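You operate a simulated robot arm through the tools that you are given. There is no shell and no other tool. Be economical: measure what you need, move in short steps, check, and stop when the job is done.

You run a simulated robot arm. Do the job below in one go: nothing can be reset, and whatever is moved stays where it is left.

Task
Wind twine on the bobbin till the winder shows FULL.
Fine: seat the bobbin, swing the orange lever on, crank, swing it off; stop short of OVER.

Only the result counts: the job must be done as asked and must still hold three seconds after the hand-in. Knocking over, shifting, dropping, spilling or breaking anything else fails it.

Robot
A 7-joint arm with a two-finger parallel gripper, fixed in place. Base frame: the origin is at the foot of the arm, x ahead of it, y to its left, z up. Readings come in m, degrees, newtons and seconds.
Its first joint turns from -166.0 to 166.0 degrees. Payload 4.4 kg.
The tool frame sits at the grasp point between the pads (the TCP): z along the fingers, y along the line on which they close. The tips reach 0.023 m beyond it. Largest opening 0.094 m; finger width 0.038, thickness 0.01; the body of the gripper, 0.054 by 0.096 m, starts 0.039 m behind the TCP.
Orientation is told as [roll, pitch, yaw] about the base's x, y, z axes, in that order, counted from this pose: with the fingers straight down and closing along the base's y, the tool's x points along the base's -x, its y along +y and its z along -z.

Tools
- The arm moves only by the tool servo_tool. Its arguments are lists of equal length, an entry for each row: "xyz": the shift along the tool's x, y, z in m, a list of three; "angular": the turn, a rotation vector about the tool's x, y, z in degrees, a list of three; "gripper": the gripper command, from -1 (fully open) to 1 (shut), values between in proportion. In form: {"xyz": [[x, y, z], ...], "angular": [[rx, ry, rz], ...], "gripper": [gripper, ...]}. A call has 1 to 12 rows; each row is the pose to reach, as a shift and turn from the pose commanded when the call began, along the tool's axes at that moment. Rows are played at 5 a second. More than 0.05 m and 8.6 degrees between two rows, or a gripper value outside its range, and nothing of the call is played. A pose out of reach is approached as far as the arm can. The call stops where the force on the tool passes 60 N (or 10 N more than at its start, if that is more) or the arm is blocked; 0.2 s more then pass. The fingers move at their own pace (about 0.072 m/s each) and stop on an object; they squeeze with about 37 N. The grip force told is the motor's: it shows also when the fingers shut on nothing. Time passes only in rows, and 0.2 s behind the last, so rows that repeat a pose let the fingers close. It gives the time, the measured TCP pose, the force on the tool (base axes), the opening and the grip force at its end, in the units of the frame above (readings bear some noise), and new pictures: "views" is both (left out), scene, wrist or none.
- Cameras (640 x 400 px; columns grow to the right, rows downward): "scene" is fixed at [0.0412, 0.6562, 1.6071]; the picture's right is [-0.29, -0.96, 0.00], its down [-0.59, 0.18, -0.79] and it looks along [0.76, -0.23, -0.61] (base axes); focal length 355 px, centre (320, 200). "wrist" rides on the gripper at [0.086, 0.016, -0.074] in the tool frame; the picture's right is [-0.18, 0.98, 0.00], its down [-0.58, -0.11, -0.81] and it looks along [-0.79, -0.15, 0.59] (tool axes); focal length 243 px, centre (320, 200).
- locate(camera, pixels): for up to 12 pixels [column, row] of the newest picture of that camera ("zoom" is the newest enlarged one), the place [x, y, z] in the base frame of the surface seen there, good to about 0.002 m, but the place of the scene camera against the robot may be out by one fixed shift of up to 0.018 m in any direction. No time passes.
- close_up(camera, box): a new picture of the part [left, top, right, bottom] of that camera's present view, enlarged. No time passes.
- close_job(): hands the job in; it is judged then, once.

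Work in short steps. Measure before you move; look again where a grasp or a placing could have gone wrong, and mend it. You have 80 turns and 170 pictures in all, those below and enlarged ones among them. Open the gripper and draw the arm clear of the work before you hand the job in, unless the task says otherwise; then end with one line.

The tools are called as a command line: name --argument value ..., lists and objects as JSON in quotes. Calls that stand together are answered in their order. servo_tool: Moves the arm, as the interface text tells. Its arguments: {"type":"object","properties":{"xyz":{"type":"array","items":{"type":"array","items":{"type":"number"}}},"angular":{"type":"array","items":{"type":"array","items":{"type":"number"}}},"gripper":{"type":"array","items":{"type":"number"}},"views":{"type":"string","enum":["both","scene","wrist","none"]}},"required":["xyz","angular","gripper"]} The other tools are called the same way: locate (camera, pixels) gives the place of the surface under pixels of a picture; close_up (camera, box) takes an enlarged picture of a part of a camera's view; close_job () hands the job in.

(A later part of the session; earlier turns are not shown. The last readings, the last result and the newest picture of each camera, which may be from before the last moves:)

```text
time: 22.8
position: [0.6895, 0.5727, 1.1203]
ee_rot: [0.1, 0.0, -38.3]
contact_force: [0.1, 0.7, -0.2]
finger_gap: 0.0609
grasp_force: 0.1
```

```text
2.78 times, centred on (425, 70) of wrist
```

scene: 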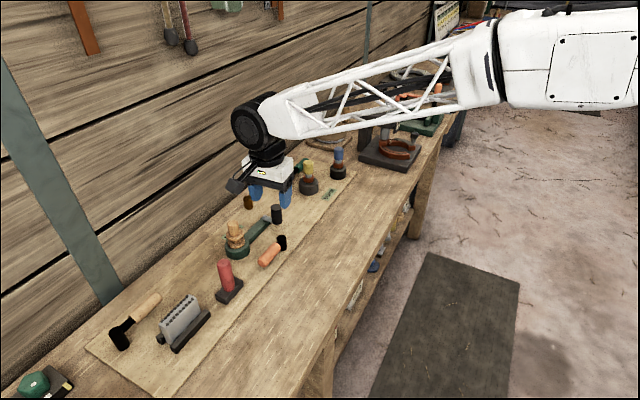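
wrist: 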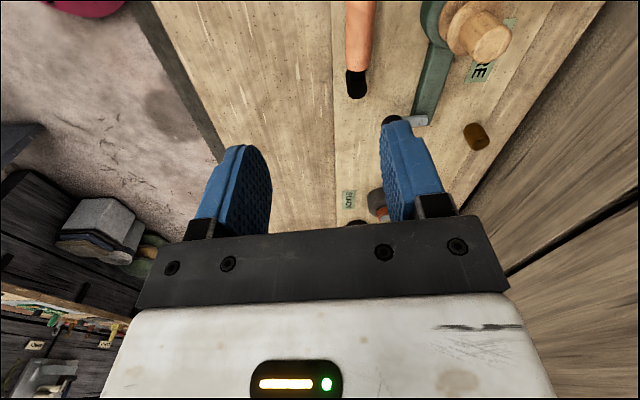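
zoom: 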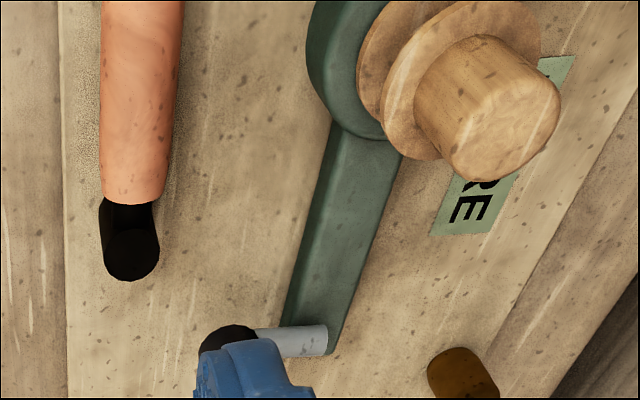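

Handle axis runs from pivot ≈(0.778,0.541) through (0.724,0.600), z≈0.893. I straddle it about 5.5 cm from the pivot at (0.741,0.581).

servo_tool --xyz '[[-0.0353, 0.0384, 0.0], [-0.0353, 0.0384, 0.04], [-0.0353, 0.0384, 0.08], [-0.0353, 0.0384, 0.12], [-0.0353, 0.0384, 0.16], [-0.0353, 0.0384, 0.19]]' --angular '[[0, 0, 0], [0, 0, 0], [0, 0, 0], [0, 0, 0], [0, 0, 0], [0, 0, 0]]' --gripper '[-0.3, -0.3, -0.3, -0.3, -0.3, -0.3]' --views "both"

```text
refused: row 1 steps farther than a row can; nothing moved
```

Row 1 exceeded the step; I split it.

servo_tool --xyz '[[-0.018, 0.019, 0.0], [-0.0353, 0.0384, 0.0], [-0.0353, 0.0384, 0.04], [-0.0353, 0.0384, 0.08], [-0.0353, 0.0384, 0.12], [-0.0353, 0.0384, 0.16], [-0.0353, 0.0384, 0.19]]' --angular '[[0, 0, 0], [0, 0, 0], [0, 0, 0], [0, 0, 0], [0, 0, 0], [0, 0, 0], [0, 0, 0]]' --gripper '[-0.3, -0.3, -0.3, -0.3, -0.3, -0.3, -0.3]' --views "both"

```text
time: 24.4
position: [0.7424, 0.5806, 0.9304]
ee_rot: [0.2, 0.0, -38.2]
contact_force: [-0.2, 0.3, 1.2]
finger_gap: 0.0613
grasp_force: 0.0
```

scene: 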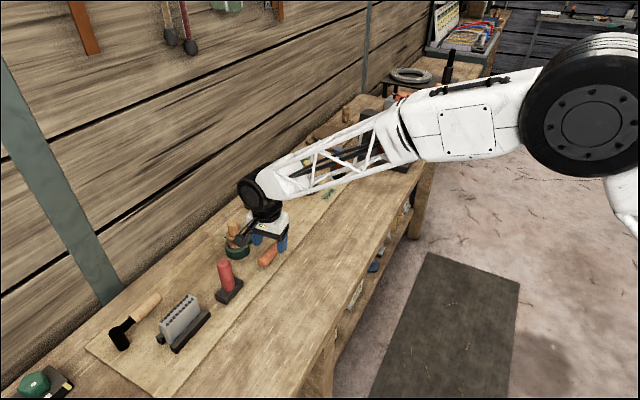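
wrist: 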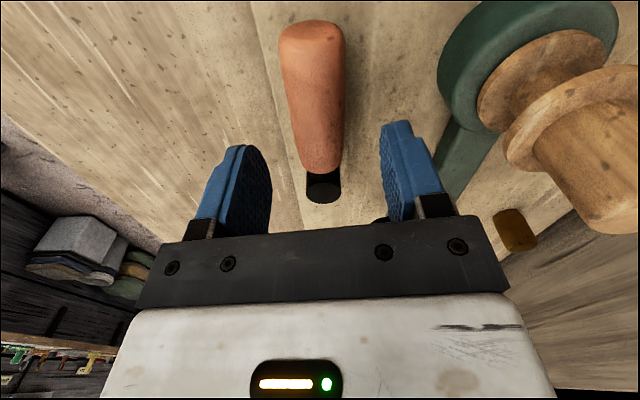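

The handle lies centred between the fingers. I descend 25 mm and narrow the gap.

servo_tool --xyz '[[0, 0, 0.012], [0, 0, 0.027], [0, 0, 0.027], [0, 0, 0.027]]' --angular '[[0, 0, 0], [0, 0, 0], [0, 0, 0], [0, 0, 0]]' --gripper '[-0.3, -0.3, 0.2, 0.36]' --views "wrist"

```text
time: 25.4
position: [0.7411, 0.5802, 0.9037]
ee_rot: [0.2, 0.1, -38.2]
contact_force: [-11.1, -12.1, 5.9]
finger_gap: 0.0337
grasp_force: 44.8
```

wrist: 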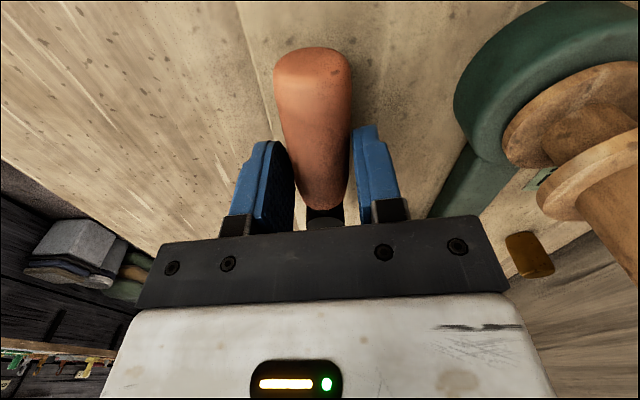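

The handle is held lightly. I try swinging it outward (toward the bobbin) along its arc by 16° first.

servo_tool --xyz '[[0, 0, 0], [-0.0007, 0.0038, 0], [-0.0017, 0.0076, 0], [-0.003, 0.0113, 0], [-0.0044, 0.0147, 0]]' --angular '[[0, 0, 0], [0, 0, 4], [0, 0, 8], [0, 0, 12], [0, 0, 16]]' --gripper '[0.2, 0.2, 0.2, 0.2, 0.2]' --views "both"

```text
time: 26.6
position: [0.755, 0.5909, 0.9041]
ee_rot: [0.1, -0.1, -54.3]
contact_force: [-4.0, -1.1, -1.2]
finger_gap: 0.0395
grasp_force: 2.6
```

scene: 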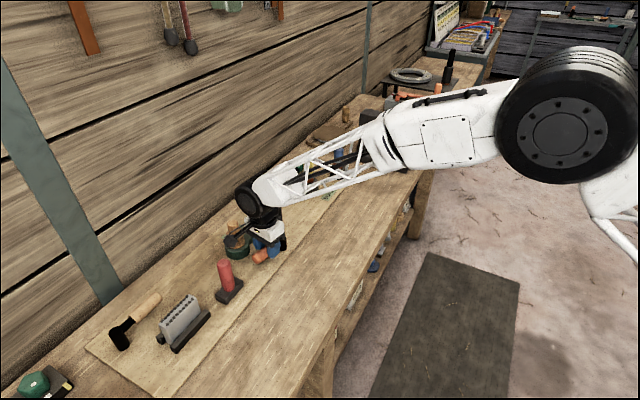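
wrist: 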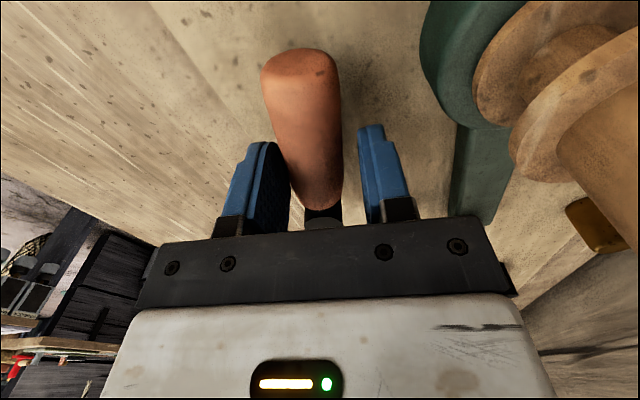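

It swings freely outward. To keep the camera clear of the bobbin I stop yawing, open the fork a bit, and push on ~24°.

servo_tool --xyz '[[0, 0, 0], [-0.0007, 0.005, 0], [-0.002, 0.011, 0], [-0.004, 0.017, 0], [-0.0065, 0.023, 0], [-0.0081, 0.026, 0]]' --angular '[[0, 0, 0], [0, 0, 0], [0, 0, 0], [0, 0, 0], [0, 0, 0], [0, 0, 0]]' --gripper '[-0.1, -0.1, -0.1, -0.1, -0.1, -0.1]' --views "both"

close_up --camera "scene" --box '[210, 190, 310, 275]'

```text
time: 28.0
position: [0.7764, 0.597, 0.9019]
ee_rot: [-0.3, 0.0, -54.3]
contact_force: [-12.2, -9.7, 4.9]
finger_gap: 0.0586
grasp_force: 8.3
stopped in row 6: the force on the tool passed its limit (the readings are from after the stop); the commanded pose is now the measured one
```

scene: 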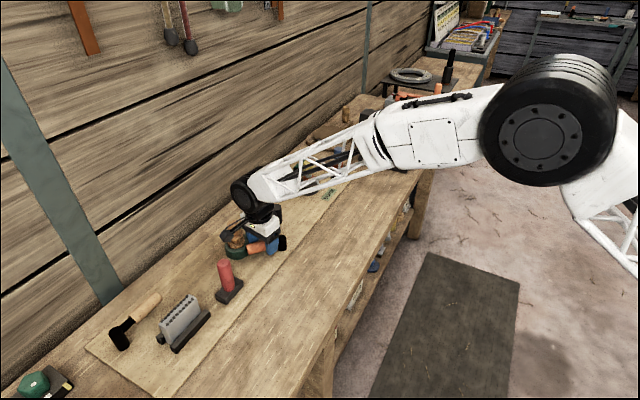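
wrist: 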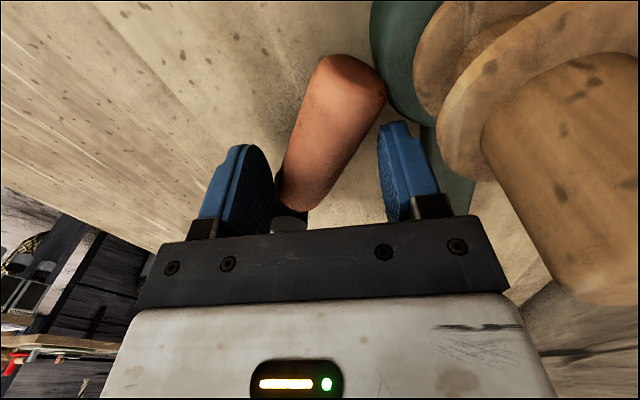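

```text
4.71 times, centred on (260, 232) of scene
```

zoom: 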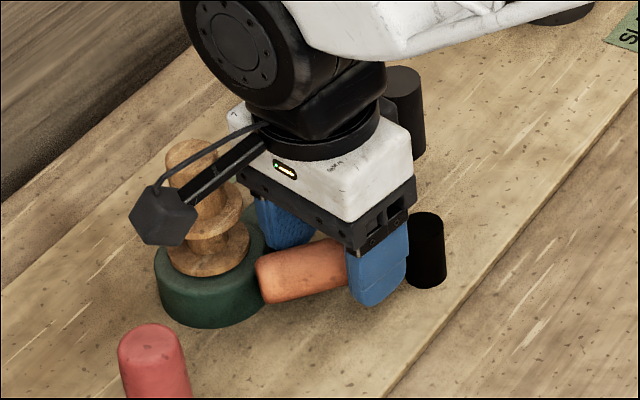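

The lever stopped against the ring/bobbin. I ease back 3 mm, lift out and look at the signs.

servo_tool --xyz '[[0, -0.004, 0], [0, -0.004, -0.03], [0, -0.004, -0.07], [0.0, -0.02, -0.11], [0.0, -0.05, -0.15], [0.0, -0.08, -0.17], [0.0, -0.12, -0.17], [0, -0.15, -0.17]]' --angular '[[0, 0, 0], [0, 0, 0], [0, 0, 0], [0, 0, 0], [0, 0, 0], [0, 0, 0], [0, 0, 0], [0, 0, 0]]' --gripper '[-0.2, -0.2, -0.2, -0.2, -0.2, -0.2, -0.2, -0.2]' --views "both"

close_up --camera "scene" --box '[210, 180, 340, 275]'

```text
time: 29.8
position: [0.6554, 0.5086, 1.0722]
ee_rot: [-0.2, 0.0, -54.1]
contact_force: [-0.4, 0.8, 0.1]
finger_gap: 0.0563
grasp_force: 0.1
```

scene: 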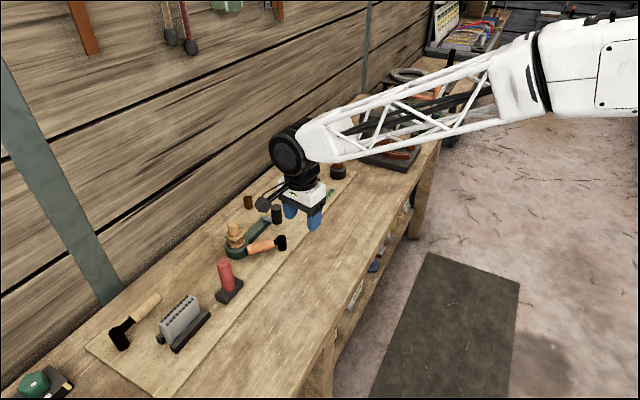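
wrist: 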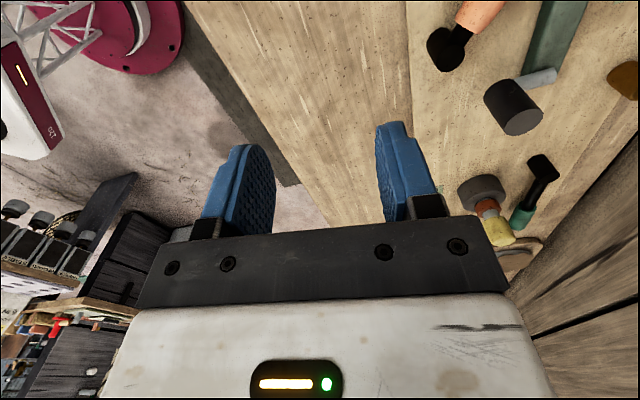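

```text
4.21 times, centred on (275, 228) of scene
```

zoom: 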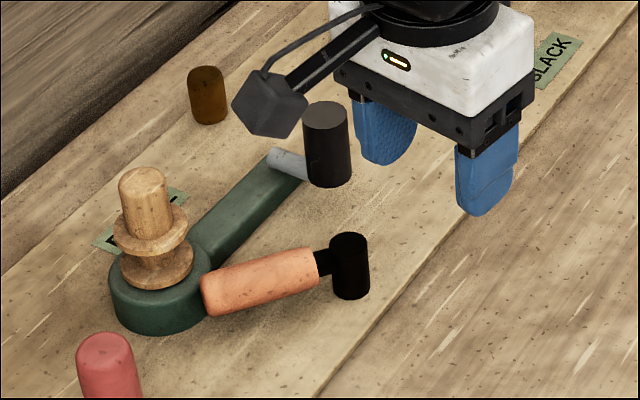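

The lever now rests against the ring. Next the crank: knob ≈(0.851,0.539), hub ≈(0.885,0.571). I yaw to 33° here first and view.

servo_tool --xyz '[[0, 0, -0.01], [0, 0, -0.02], [0, 0, -0.03], [0, 0, -0.04], [0, 0, -0.05], [0, 0, -0.06], [0, 0, -0.06], [0, 0, -0.06], [0, 0, -0.06], [0, 0, -0.06], [0, 0, -0.06]]' --angular '[[0, 0, -8], [0, 0, -16], [0, 0, -24], [0, 0, -32], [0, 0, -40], [0, 0, -48], [0, 0, -56], [0, 0, -64], [0, 0, -72], [0, 0, -80], [0, 0, -87]]' --gripper '[-0.2, -0.2, -0.2, -0.2, -0.2, -0.2, -0.2, -0.2, -0.2, -0.2, -0.2]' --views "both"

close_up --camera "wrist" --box '[250, 40, 470, 200]'

```text
time: 32.2
position: [0.6555, 0.5107, 1.1331]
ee_rot: [-0.1, 0.3, 32.9]
contact_force: [-0.2, 0.0, -0.3]
finger_gap: 0.0563
grasp_force: 0.1
```

scene: 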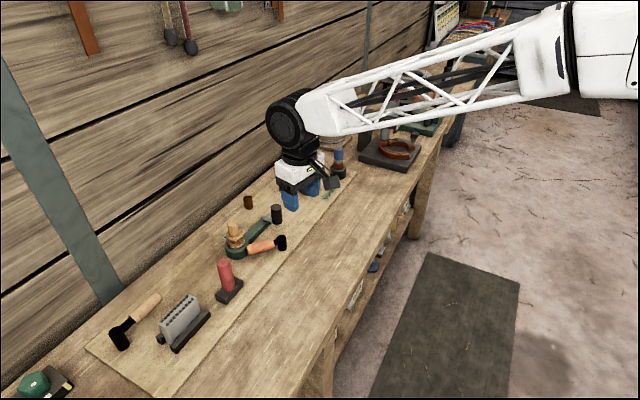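
wrist: 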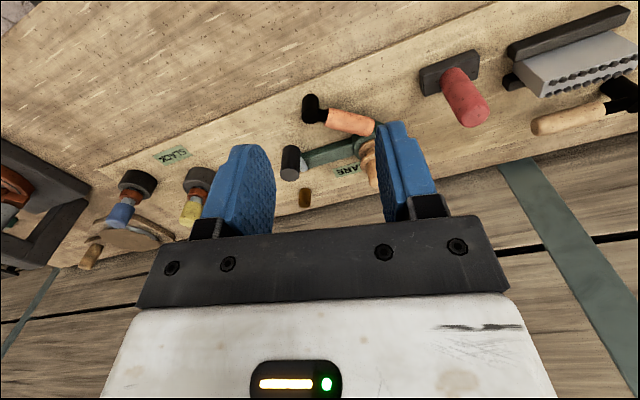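

```text
2.50 times, centred on (360, 120) of wrist
```

zoom: 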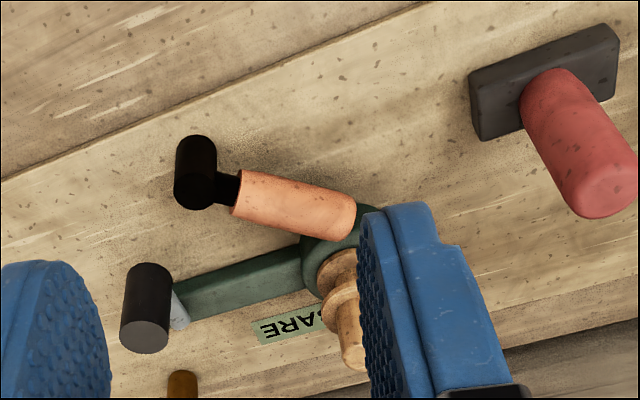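

I check the SLACK sign and re-measure crank and lever from here.

close_up --camera "wrist" --box '[130, 130, 230, 190]'

locate --camera "wrist" --pixels '[[312, 115], [335, 118], [352, 123], [372, 130], [290, 175], [284, 173], [296, 174], [305, 166], [290, 150], [318, 165], [310, 100]]'

close_up --camera "scene" --box '[215, 195, 295, 265]'

```text
6.40 times, centred on (180, 160) of wrist
```

zoom: 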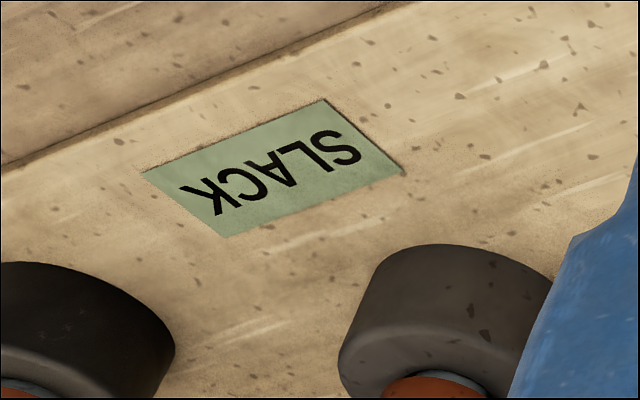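

```text
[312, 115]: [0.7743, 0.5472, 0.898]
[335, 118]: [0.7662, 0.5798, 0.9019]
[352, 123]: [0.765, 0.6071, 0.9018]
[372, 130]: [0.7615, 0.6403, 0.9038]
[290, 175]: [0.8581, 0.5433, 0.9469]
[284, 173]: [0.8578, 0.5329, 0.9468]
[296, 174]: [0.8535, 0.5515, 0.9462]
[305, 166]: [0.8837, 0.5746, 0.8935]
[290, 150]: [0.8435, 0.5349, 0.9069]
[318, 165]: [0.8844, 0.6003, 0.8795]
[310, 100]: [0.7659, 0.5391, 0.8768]
```

```text
5.71 times, centred on (255, 230) of scene
```

zoom: 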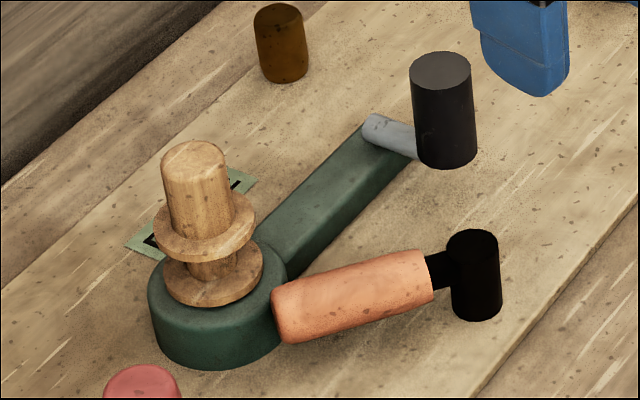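

The lever now stands at ~98° touching the ring; signs unchanged. I go above the crank knob (0.855,0.541) with 30° tilt.

servo_tool --xyz '[[-0.031, -0.014, 0.01], [-0.062, -0.028, 0.02], [-0.093, -0.042, 0.035], [-0.124, -0.056, 0.055], [-0.155, -0.07, 0.08], [-0.184, -0.083, 0.103], [-0.184, -0.083, 0.103]]' --angular '[[0, -5, 0], [0, -10, 0], [0, -15, 0], [0, -20, 0], [0, -25, 0], [0, -30, 0], [0, -30, 0]]' --gripper '[-0.3, -0.3, -0.3, -0.3, -0.3, -0.3, -0.3]' --views "both"

locate --camera "wrist" --pixels '[[320, 60], [310, 60], [330, 60], [320, 40], [320, 75]]'

```text
time: 33.8
position: [0.8554, 0.5408, 1.0302]
ee_rot: [0.0, -29.9, 32.8]
contact_force: [0.6, 0.8, 0.0]
finger_gap: 0.0613
grasp_force: 0.0
```

scene: 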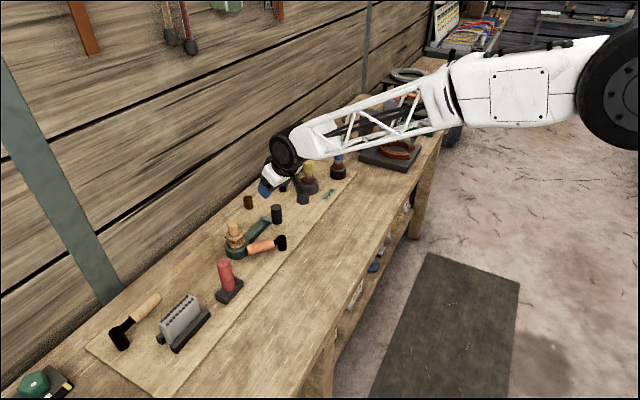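
wrist: 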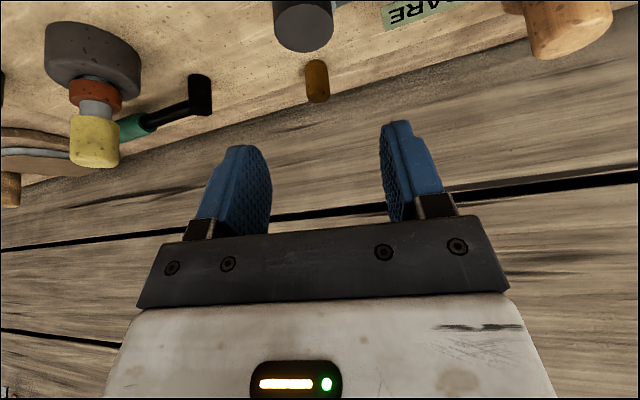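

```text
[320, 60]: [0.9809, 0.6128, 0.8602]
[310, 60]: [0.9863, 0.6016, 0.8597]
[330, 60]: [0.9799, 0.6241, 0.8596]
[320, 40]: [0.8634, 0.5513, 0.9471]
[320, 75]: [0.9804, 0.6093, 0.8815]
```

The knob cap shows at about (303,28). I locate it.

locate --camera "wrist" --pixels '[[303, 28], [303, 48], [303, 8], [275, 28], [331, 28]]'

```text
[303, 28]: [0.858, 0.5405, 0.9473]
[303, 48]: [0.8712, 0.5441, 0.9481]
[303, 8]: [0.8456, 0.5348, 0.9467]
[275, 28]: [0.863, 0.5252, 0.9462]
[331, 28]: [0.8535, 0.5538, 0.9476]
```

Cap centre (0.858,0.5395). I descend vertically to z≈0.942 and close on the knob.

servo_tool --xyz '[[0.014, -0.0025, 0.025], [0.028, -0.0025, 0.05], [0.0427, -0.0025, 0.077], [0.0427, -0.0025, 0.077]]' --angular '[[0, 0, 0], [0, 0, 0], [0, 0, 0], [0, 0, 0]]' --gripper '[-0.3, -0.3, -0.3, -0.3]' --views "wrist"

servo_tool --xyz '[[0, 0, 0], [0, 0, 0], [0, 0, 0], [0, 0, 0]]' --angular '[[0, 0, 0], [0, 0, 0], [0, 0, 0], [0, 0, 0]]' --gripper '[0.2, 0.6, 1, 1]' --views "both"

```text
time: 34.8
position: [0.8576, 0.5391, 0.9423]
ee_rot: [0.0, -29.8, 32.8]
contact_force: [-0.9, -0.3, -0.3]
finger_gap: 0.0611
grasp_force: 0.0
```

wrist: 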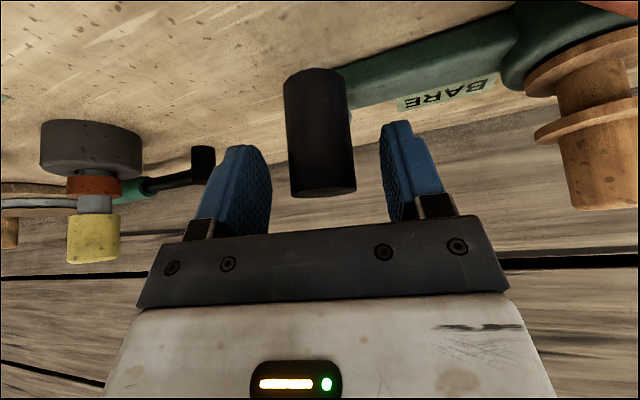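

```text
time: 35.8
position: [0.8571, 0.539, 0.9416]
ee_rot: [0.0, -29.8, 32.7]
contact_force: [-1.0, -1.0, -0.1]
finger_gap: 0.0318
grasp_force: 45.0
```

scene: 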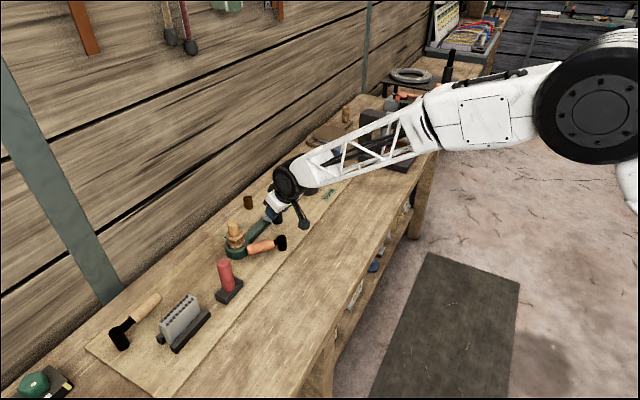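
wrist: 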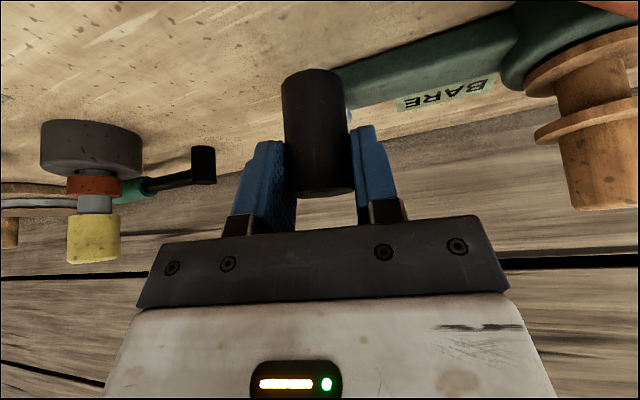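

Knob gripped (gap 0.032), and BARE is visible at (450,95) in the wrist view. I try a clockwise (from above) arc of 30° about the hub guess and read forces.

servo_tool --xyz '[[0.0016, 0.0072, -0.0009], [0.0019, 0.0146, -0.0011], [0.0011, 0.0219, -0.0007], [0.0011, 0.0219, -0.0007]]' --angular '[[0, 0, 0], [0, 0, 0], [0, 0, 0], [0, 0, 0]]' --gripper '[1, 1, 1, 1]' --views "wrist"

```text
time: 36.8
position: [0.844, 0.5548, 0.9411]
ee_rot: [0.0, -29.8, 32.8]
contact_force: [3.7, -11.0, -0.8]
finger_gap: 0.0316
grasp_force: 45.4
```

wrist: 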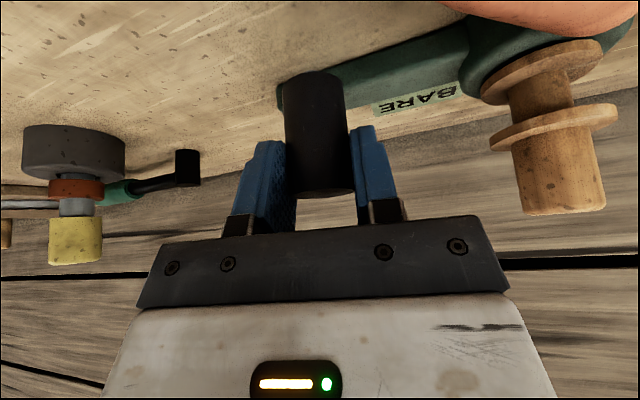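

It turns smoothly with ~11 N. I continue 90° clockwise.

servo_tool --xyz '[[-0.0031, 0.0105, 0.0018], [-0.0086, 0.0197, 0.005], [-0.0158, 0.0269, 0.0092], [-0.0245, 0.0317, 0.0142], [-0.0339, 0.0338, 0.0196], [-0.0435, 0.033, 0.0251]]' --angular '[[0, 0, 0], [0, 0, 0], [0, 0, 0], [0, 0, 0], [0, 0, 0], [0, 0, 0]]' --gripper '[1, 1, 1, 1, 1, 1]' --views "both"

```text
time: 38.2
position: [0.865, 0.6147, 0.9404]
ee_rot: [0.0, -29.8, 33.0]
contact_force: [-1.4, 11.9, -0.5]
finger_gap: 0.0315
grasp_force: 45.2
stopped in row 6: the force on the tool passed its limit (the readings are from after the stop); the commanded pose is now the measured one
```

scene: 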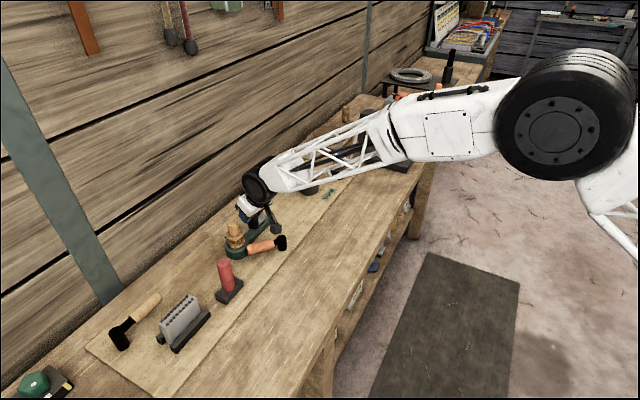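
wrist: 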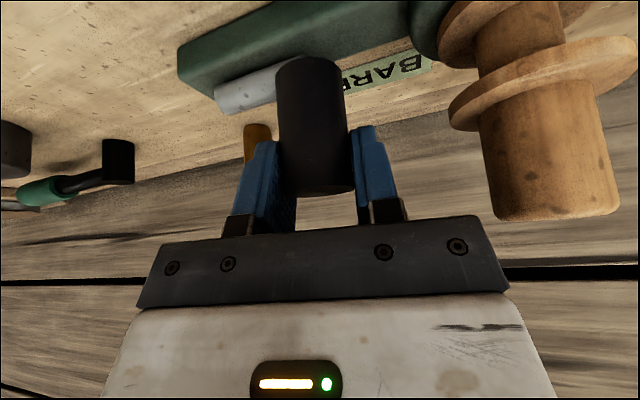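

Stopped by radial force at ~110°; fitting the three measured points gives hub (0.8835,0.5746), R 0.0442. I continue with that circle.

servo_tool --xyz '[[-0.0048, -0.0008, 0.0028], [-0.0096, -0.003, 0.0056], [-0.0182, -0.0089, 0.0105], [-0.0252, -0.0171, 0.0146], [-0.0301, -0.0271, 0.0174], [-0.0326, -0.0383, 0.0189]]' --angular '[[0, 0, 0], [0, 0, 0], [0, 0, 0], [0, 0, 0], [0, 0, 0], [0, 0, 0]]' --gripper '[1, 1, 1, 1, 1, 1]' --views "wrist"

```text
time: 38.9
position: [0.872, 0.6215, 0.9399]
ee_rot: [0.1, -29.8, 33.1]
contact_force: [-2.8, 15.0, -1.3]
finger_gap: 0.0316
grasp_force: 45.0
stopped in row 3: the force on the tool passed its limit (the readings are from after the stop); the commanded pose is now the measured one
```

wrist: 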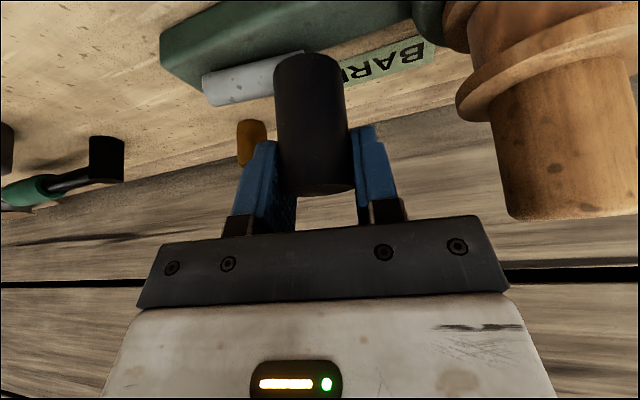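

The knob pulls +y: the circle is larger. I locate the rod's hub end now seen at (215,85).

locate --camera "wrist" --pixels '[[208, 88], [215, 80], [225, 85], [240, 75], [270, 68], [212, 100], [165, 60], [180, 75], [200, 25]]'

close_up --camera "wrist" --box '[150, 0, 460, 200]'

```text
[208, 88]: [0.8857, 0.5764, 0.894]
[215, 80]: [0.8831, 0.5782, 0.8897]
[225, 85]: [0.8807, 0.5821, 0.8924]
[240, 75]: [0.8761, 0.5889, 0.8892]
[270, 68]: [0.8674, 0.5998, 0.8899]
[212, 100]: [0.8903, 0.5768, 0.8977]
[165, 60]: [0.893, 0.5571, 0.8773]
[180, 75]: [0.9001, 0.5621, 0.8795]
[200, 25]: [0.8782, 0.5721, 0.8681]
```

```text
2.00 times, centred on (305, 100) of wrist
```

zoom: 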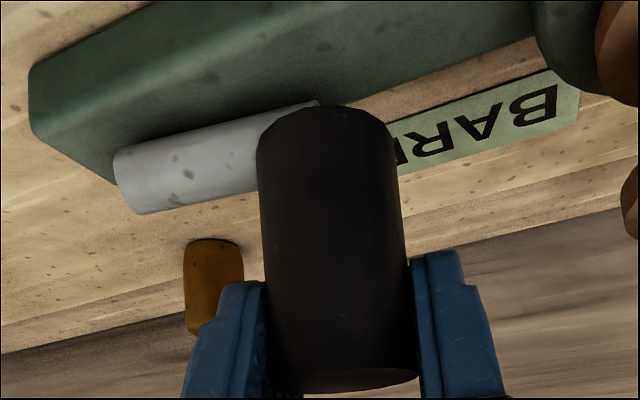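

Rod end is at ≈(0.889,0.576), so R≈0.049. I continue clockwise with this circle in ~15° rows.

servo_tool --xyz '[[-0.009, -0.0028, 0.0052], [-0.0184, -0.0097, 0.0106], [-0.0259, -0.0192, 0.015], [-0.031, -0.0306, 0.0179], [-0.0334, -0.0431, 0.0193], [-0.033, -0.0559, 0.0191]]' --angular '[[0, 0, 0], [0, 0, 0], [0, 0, 0], [0, 0, 0], [0, 0, 0], [0, 0, 0]]' --gripper '[1, 1, 1, 1, 1, 1]' --views "wrist"

```text
time: 39.4
position: [0.886, 0.6295, 0.941]
ee_rot: [0.2, -29.9, 33.2]
contact_force: [-3.4, 18.1, -2.9]
finger_gap: 0.0318
grasp_force: 44.8
stopped in row 2: the force on the tool passed its limit (the readings are from after the stop); the commanded pose is now the measured one
```

wrist: 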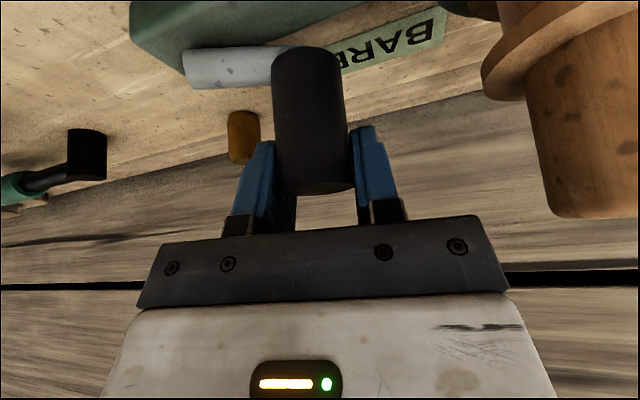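

Outward pull persists, so the hub is a bit farther +y. I re-locate the rod end and knob from this view.

locate --camera "wrist" --pixels '[[185, 55], [187, 70], [192, 86], [200, 70], [230, 65], [260, 60], [275, 70], [315, 190], [345, 185], [285, 190], [210, 86], [240, 84]]'

close_up --camera "scene" --box '[215, 180, 305, 260]'

```text
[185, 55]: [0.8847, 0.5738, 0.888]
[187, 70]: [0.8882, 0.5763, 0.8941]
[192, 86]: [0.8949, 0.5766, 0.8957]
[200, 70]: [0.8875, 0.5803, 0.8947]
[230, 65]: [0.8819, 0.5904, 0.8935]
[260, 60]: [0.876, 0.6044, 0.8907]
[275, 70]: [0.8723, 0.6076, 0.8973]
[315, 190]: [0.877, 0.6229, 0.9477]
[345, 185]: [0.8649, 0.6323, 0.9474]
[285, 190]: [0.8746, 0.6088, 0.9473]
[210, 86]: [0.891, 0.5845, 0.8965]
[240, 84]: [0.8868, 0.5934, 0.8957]
```

```text
5.00 times, centred on (260, 220) of scene
```

zoom: 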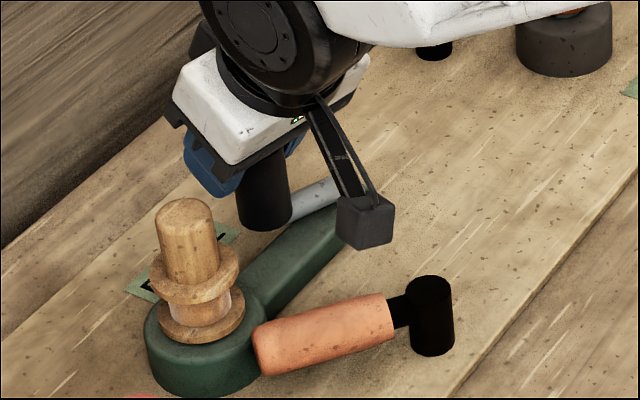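

Between the flanges a pale wrap is appearing (lever on, direction right). The knob has slipped inward in the pads (appears wider, cap near (.870,.620)), so I open slightly and re-measure the knob before re-gripping.

servo_tool --xyz '[[0, 0, 0], [0, 0, 0], [0.0, 0, -0.02], [0.0, 0, -0.04], [0.0, 0, -0.06]]' --angular '[[0, 0, 0], [0, 0, 0], [0, 0, 0], [0, 0, 0], [0, 0, 0]]' --gripper '[0, -0.3, -0.3, -0.3, -0.3]' --views "both"

close_up --camera "scene" --box '[215, 180, 305, 260]'

close_up --camera "wrist" --box '[180, 20, 480, 200]'

```text
time: 40.6
position: [0.8622, 0.6115, 0.9935]
ee_rot: [0.3, -29.9, 33.2]
contact_force: [-0.1, 0.2, -0.1]
finger_gap: 0.0612
grasp_force: 0.1
```

scene: 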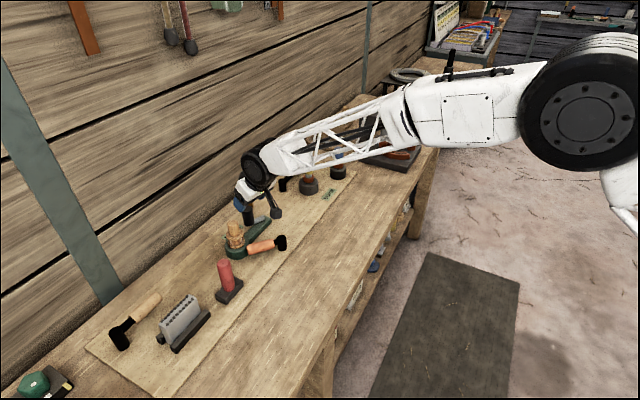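
wrist: 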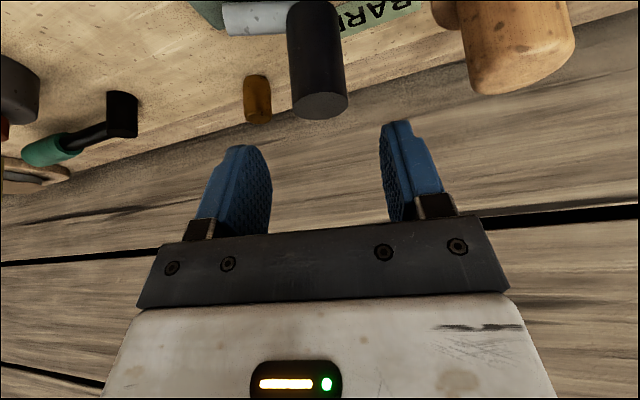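

```text
5.00 times, centred on (260, 220) of scene
```

zoom: 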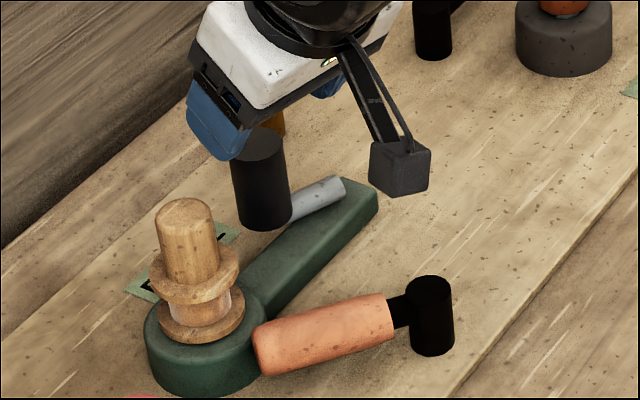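

```text
2.13 times, centred on (330, 110) of wrist
```

zoom: 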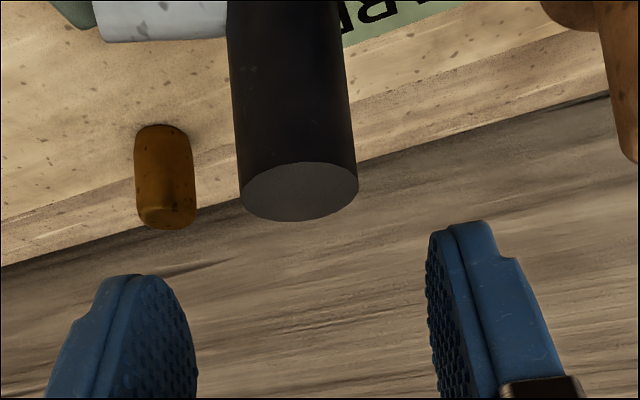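

Clear view of the cap now: zoom ellipse centre (298,191). I locate it and the hub end.

locate --camera "zoom" --pixels '[[298, 191], [243, 193], [355, 188], [298, 165], [298, 218], [110, 25], [130, 35], [105, 40]]'

locate --camera "scene" --pixels '[[283, 187], [311, 208], [328, 218], [312, 210], [254, 211]]'

```text
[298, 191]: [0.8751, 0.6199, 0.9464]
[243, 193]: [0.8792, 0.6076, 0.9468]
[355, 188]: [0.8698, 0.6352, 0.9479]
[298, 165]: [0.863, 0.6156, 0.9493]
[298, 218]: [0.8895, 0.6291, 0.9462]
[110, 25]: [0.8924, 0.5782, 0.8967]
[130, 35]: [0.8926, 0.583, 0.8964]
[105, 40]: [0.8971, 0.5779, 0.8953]
```

```text
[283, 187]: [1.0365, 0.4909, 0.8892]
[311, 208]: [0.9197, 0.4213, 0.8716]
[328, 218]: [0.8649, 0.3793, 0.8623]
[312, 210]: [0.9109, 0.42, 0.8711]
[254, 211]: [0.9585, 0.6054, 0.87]
```

Knob centre is ≈(0.8757,0.622). Best circle: hub (0.8855,0.577), R≈0.046. I re-grip there.

servo_tool --xyz '[[0.0055, 0.0014, 0.027], [0.011, 0.0014, 0.0531], [0.011, 0.0014, 0.0531], [0.011, 0.0014, 0.0531], [0.011, 0.0014, 0.0531], [0.011, 0.0014, 0.0531]]' --angular '[[0, 0, 0], [0, 0, 0], [0, 0, 0], [0, 0, 0], [0, 0, 0], [0, 0, 0]]' --gripper '[-0.3, -0.3, -0.3, 0.6, 1, 1]' --views "none"

servo_tool --xyz '[[-0.0047, -0.0023, 0.0027], [-0.0092, -0.0057, 0.0053], [-0.0168, -0.014, 0.0097], [-0.0223, -0.0243, 0.0129]]' --angular '[[0, 0, 0], [0, 0, 0], [0, 0, 0], [0, 0, 0]]' --gripper '[1, 1, 1, 1]' --views "wrist"

```text
time: 42.0
position: [0.8744, 0.6235, 0.9412]
ee_rot: [0.2, -29.8, 33.0]
contact_force: [7.0, -11.1, -1.3]
finger_gap: 0.0317
grasp_force: 44.9
```

```text
time: 42.8
position: [0.8949, 0.6266, 0.941]
ee_rot: [0.3, -30.0, 33.3]
contact_force: [3.5, 21.3, -6.9]
finger_gap: 0.032
grasp_force: 45.1
stopped in row 4: the force on the tool passed its limit (the readings are from after the stop); the commanded pose is now the measured one
```

wrist: 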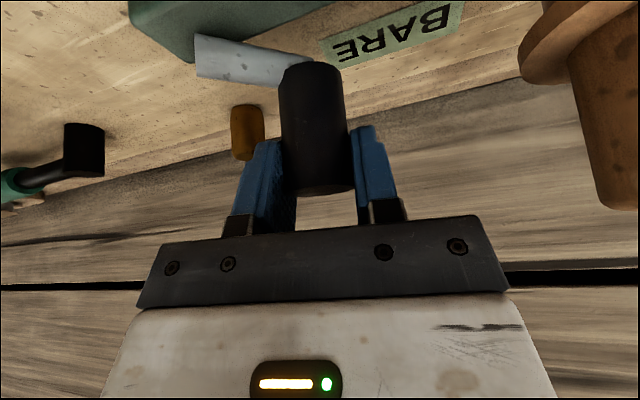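

The fit over three knob points now gives hub (0.892,0.577), R≈0.0505, matching the seen rod end. I continue with that circle.

servo_tool --xyz '[[-0.0038, -0.0015, 0.0022], [-0.0091, -0.0085, 0.0053], [-0.0149, -0.02, 0.0086], [-0.018, -0.0328, 0.0104], [-0.0181, -0.0461, 0.0105], [-0.0152, -0.059, 0.0088]]' --angular '[[0, 0, 0], [0, 0, 0], [0, 0, 0], [0, 0, 0], [0, 0, 0], [0, 0, 0]]' --gripper '[1, 1, 1, 1, 1, 1]' --views "wrist"

```text
time: 44.2
position: [0.9419, 0.5866, 0.9416]
ee_rot: [0.2, -30.0, 33.4]
contact_force: [-0.2, 10.8, -1.5]
finger_gap: 0.0314
grasp_force: 45.3
```

wrist: 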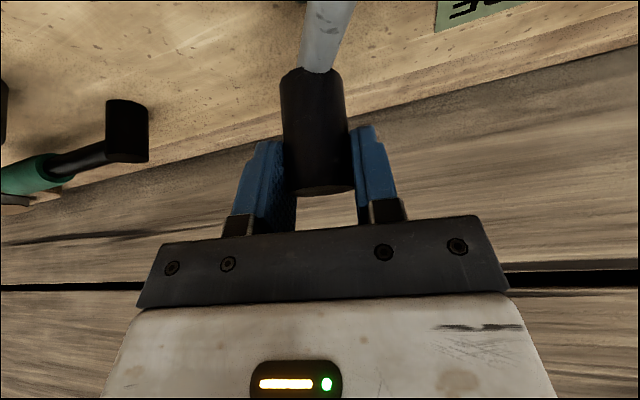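

That went cleanly. I continue 150° along the same circle and check the sign.

servo_tool --xyz '[[0.0057, -0.0116, -0.0033], [0.0138, -0.0211, -0.008], [0.0237, -0.0278, -0.0137], [0.0348, -0.0314, -0.0201], [0.0463, -0.0315, -0.0268], [0.0575, -0.0282, -0.0332], [0.0675, -0.0216, -0.039], [0.0758, -0.0123, -0.0438], [0.0816, -0.0008, -0.0471], [0.0847, 0.012, -0.0489]]' --angular '[[0, 0, 0], [0, 0, 0], [0, 0, 0], [0, 0, 0], [0, 0, 0], [0, 0, 0], [0, 0, 0], [0, 0, 0], [0, 0, 0], [0, 0, 0]]' --gripper '[1, 1, 1, 1, 1, 1, 1, 1, 1, 1]' --views "wrist"

```text
time: 46.0
position: [0.8837, 0.5222, 0.941]
ee_rot: [0.3, -29.8, 33.0]
contact_force: [-4.3, -22.4, 7.6]
finger_gap: 0.0314
grasp_force: 44.9
stopped in row 8: the force on the tool passed its limit (the readings are from after the stop); the commanded pose is now the measured one
```

wrist: 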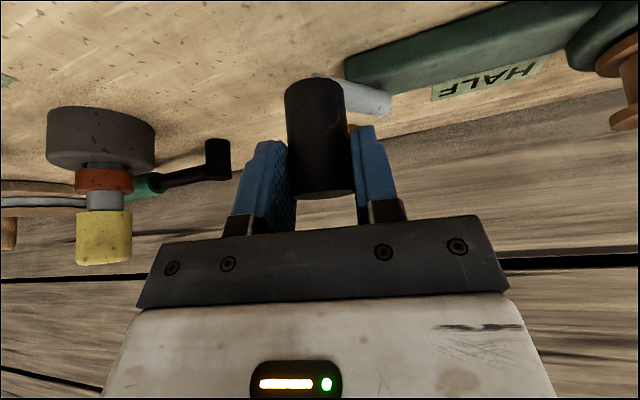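

The sign now reads HALF. I release strain with a quick re-grip in place and view.

servo_tool --xyz '[[0, 0, 0], [0, 0, 0], [0, 0, 0], [0, 0, 0]]' --angular '[[0, 0, 0], [0, 0, 0], [0, 0, 0], [0, 0, 0]]' --gripper '[0, -0.1, -0.1, -0.1]' --views "wrist"

close_up --camera "wrist" --box '[220, 60, 560, 240]'

close_up --camera "scene" --box '[215, 180, 305, 260]'

```text
time: 47.0
position: [0.882, 0.524, 0.9415]
ee_rot: [0.2, -29.8, 33.2]
contact_force: [0.6, -1.0, -0.4]
finger_gap: 0.0515
grasp_force: 0.1
```

wrist: 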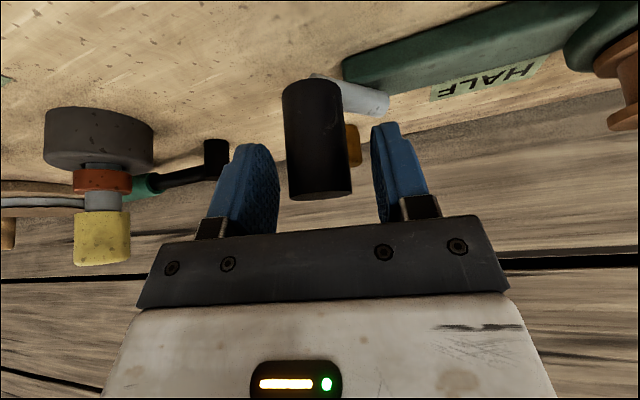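

```text
1.88 times, centred on (390, 150) of wrist
```

zoom: 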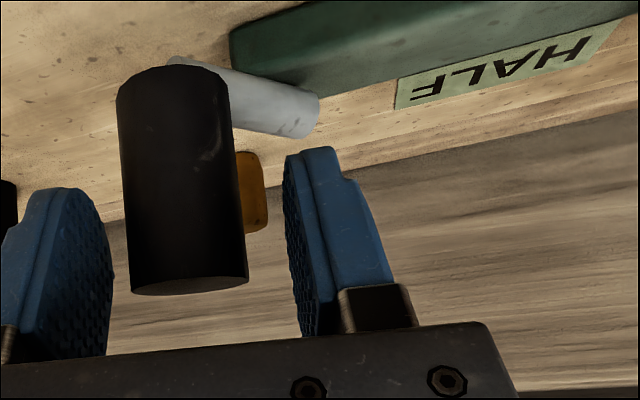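

```text
5.00 times, centred on (260, 220) of scene
```

zoom: 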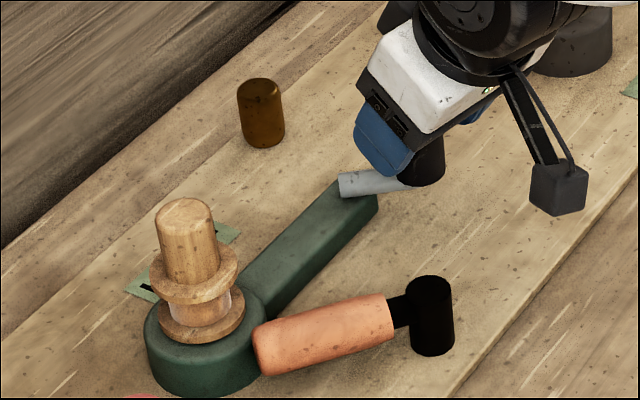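

The knob sits ~3 mm to tool −y; I shift, grip, then turn 45° more and check the sign.

servo_tool --xyz '[[0, -0.003, 0], [0, -0.003, 0], [0, -0.003, 0], [0, -0.003, 0], [0.003, 0.002, -0.0018], [0.0068, 0.0086, -0.004], [0.0095, 0.015, -0.0054], [0.0108, 0.0218, -0.0063], [0.0118, 0.0355, -0.0068]]' --angular '[[0, 0, 0], [0, 0, 0], [0, 0, 0], [0, 0, 0], [0, 0, 0], [0, 0, 0], [0, 0, 0], [0, 0, 0], [0, 0, 0]]' --gripper '[0.3, 0.6, 1, 1, 1, 1, 1, 1, 1]' --views "wrist"

```text
time: 49.0
position: [0.851, 0.5477, 0.9409]
ee_rot: [0.3, -29.9, 33.2]
contact_force: [2.5, -9.0, 0.8]
finger_gap: 0.0315
grasp_force: 44.7
```

wrist: 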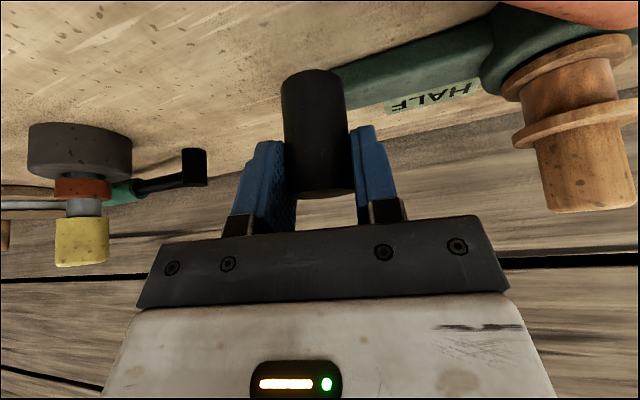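

Still HALF at about one full turn, forces low. Another 45°.

servo_tool --xyz '[[-0.0013, 0.013, 0.0008], [-0.0057, 0.0255, 0.0033], [-0.0128, 0.0361, 0.0074]]' --angular '[[0, 0, 0], [0, 0, 0], [0, 0, 0]]' --gripper '[1, 1, 1]' --views "wrist"

```text
time: 49.8
position: [0.8438, 0.5846, 0.9407]
ee_rot: [0.2, -29.8, 33.1]
contact_force: [4.0, -13.0, -2.1]
finger_gap: 0.0318
grasp_force: 44.7
```

wrist: 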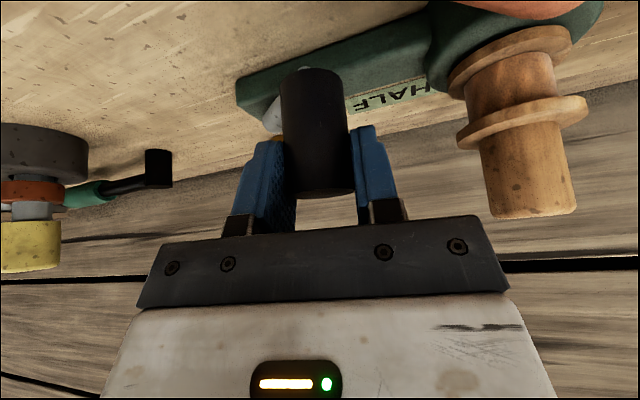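

Still HALF. Another 45°.

servo_tool --xyz '[[-0.0097, 0.0095, 0.0056], [-0.0205, 0.0146, 0.0119], [-0.032, 0.0164, 0.0185]]' --angular '[[0, 0, 0], [0, 0, 0], [0, 0, 0]]' --gripper '[1, 1, 1]' --views "wrist"

```text
time: 50.6
position: [0.8657, 0.6169, 0.9412]
ee_rot: [0.2, -29.9, 33.1]
contact_force: [-2.9, -12.4, -2.4]
finger_gap: 0.0319
grasp_force: 45.4
```

wrist: 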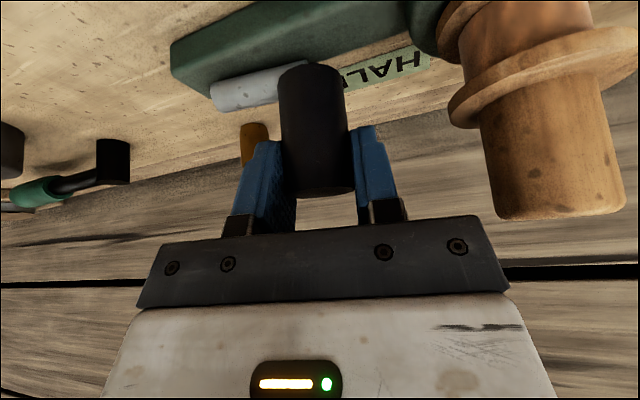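

Still HALF (~1.3 turns). Next 45°.

servo_tool --xyz '[[-0.0124, -0.0003, 0.0072], [-0.0232, -0.0053, 0.0134], [-0.0324, -0.0136, 0.0187]]' --angular '[[0, 0, 0], [0, 0, 0], [0, 0, 0]]' --gripper '[1, 1, 1]' --views "wrist"

```text
time: 51.5
position: [0.903, 0.63, 0.9414]
ee_rot: [0.4, -30.0, 33.3]
contact_force: [-2.3, 20.8, -3.5]
finger_gap: 0.032
grasp_force: 45.0
stopped in row 3: the force on the tool passed its limit (the readings are from after the stop); the commanded pose is now the measured one
```

wrist: 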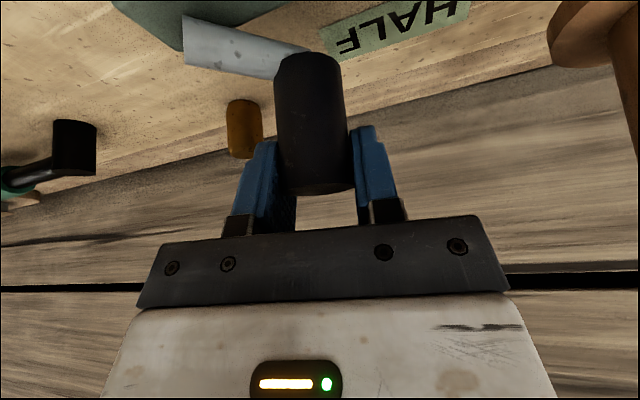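

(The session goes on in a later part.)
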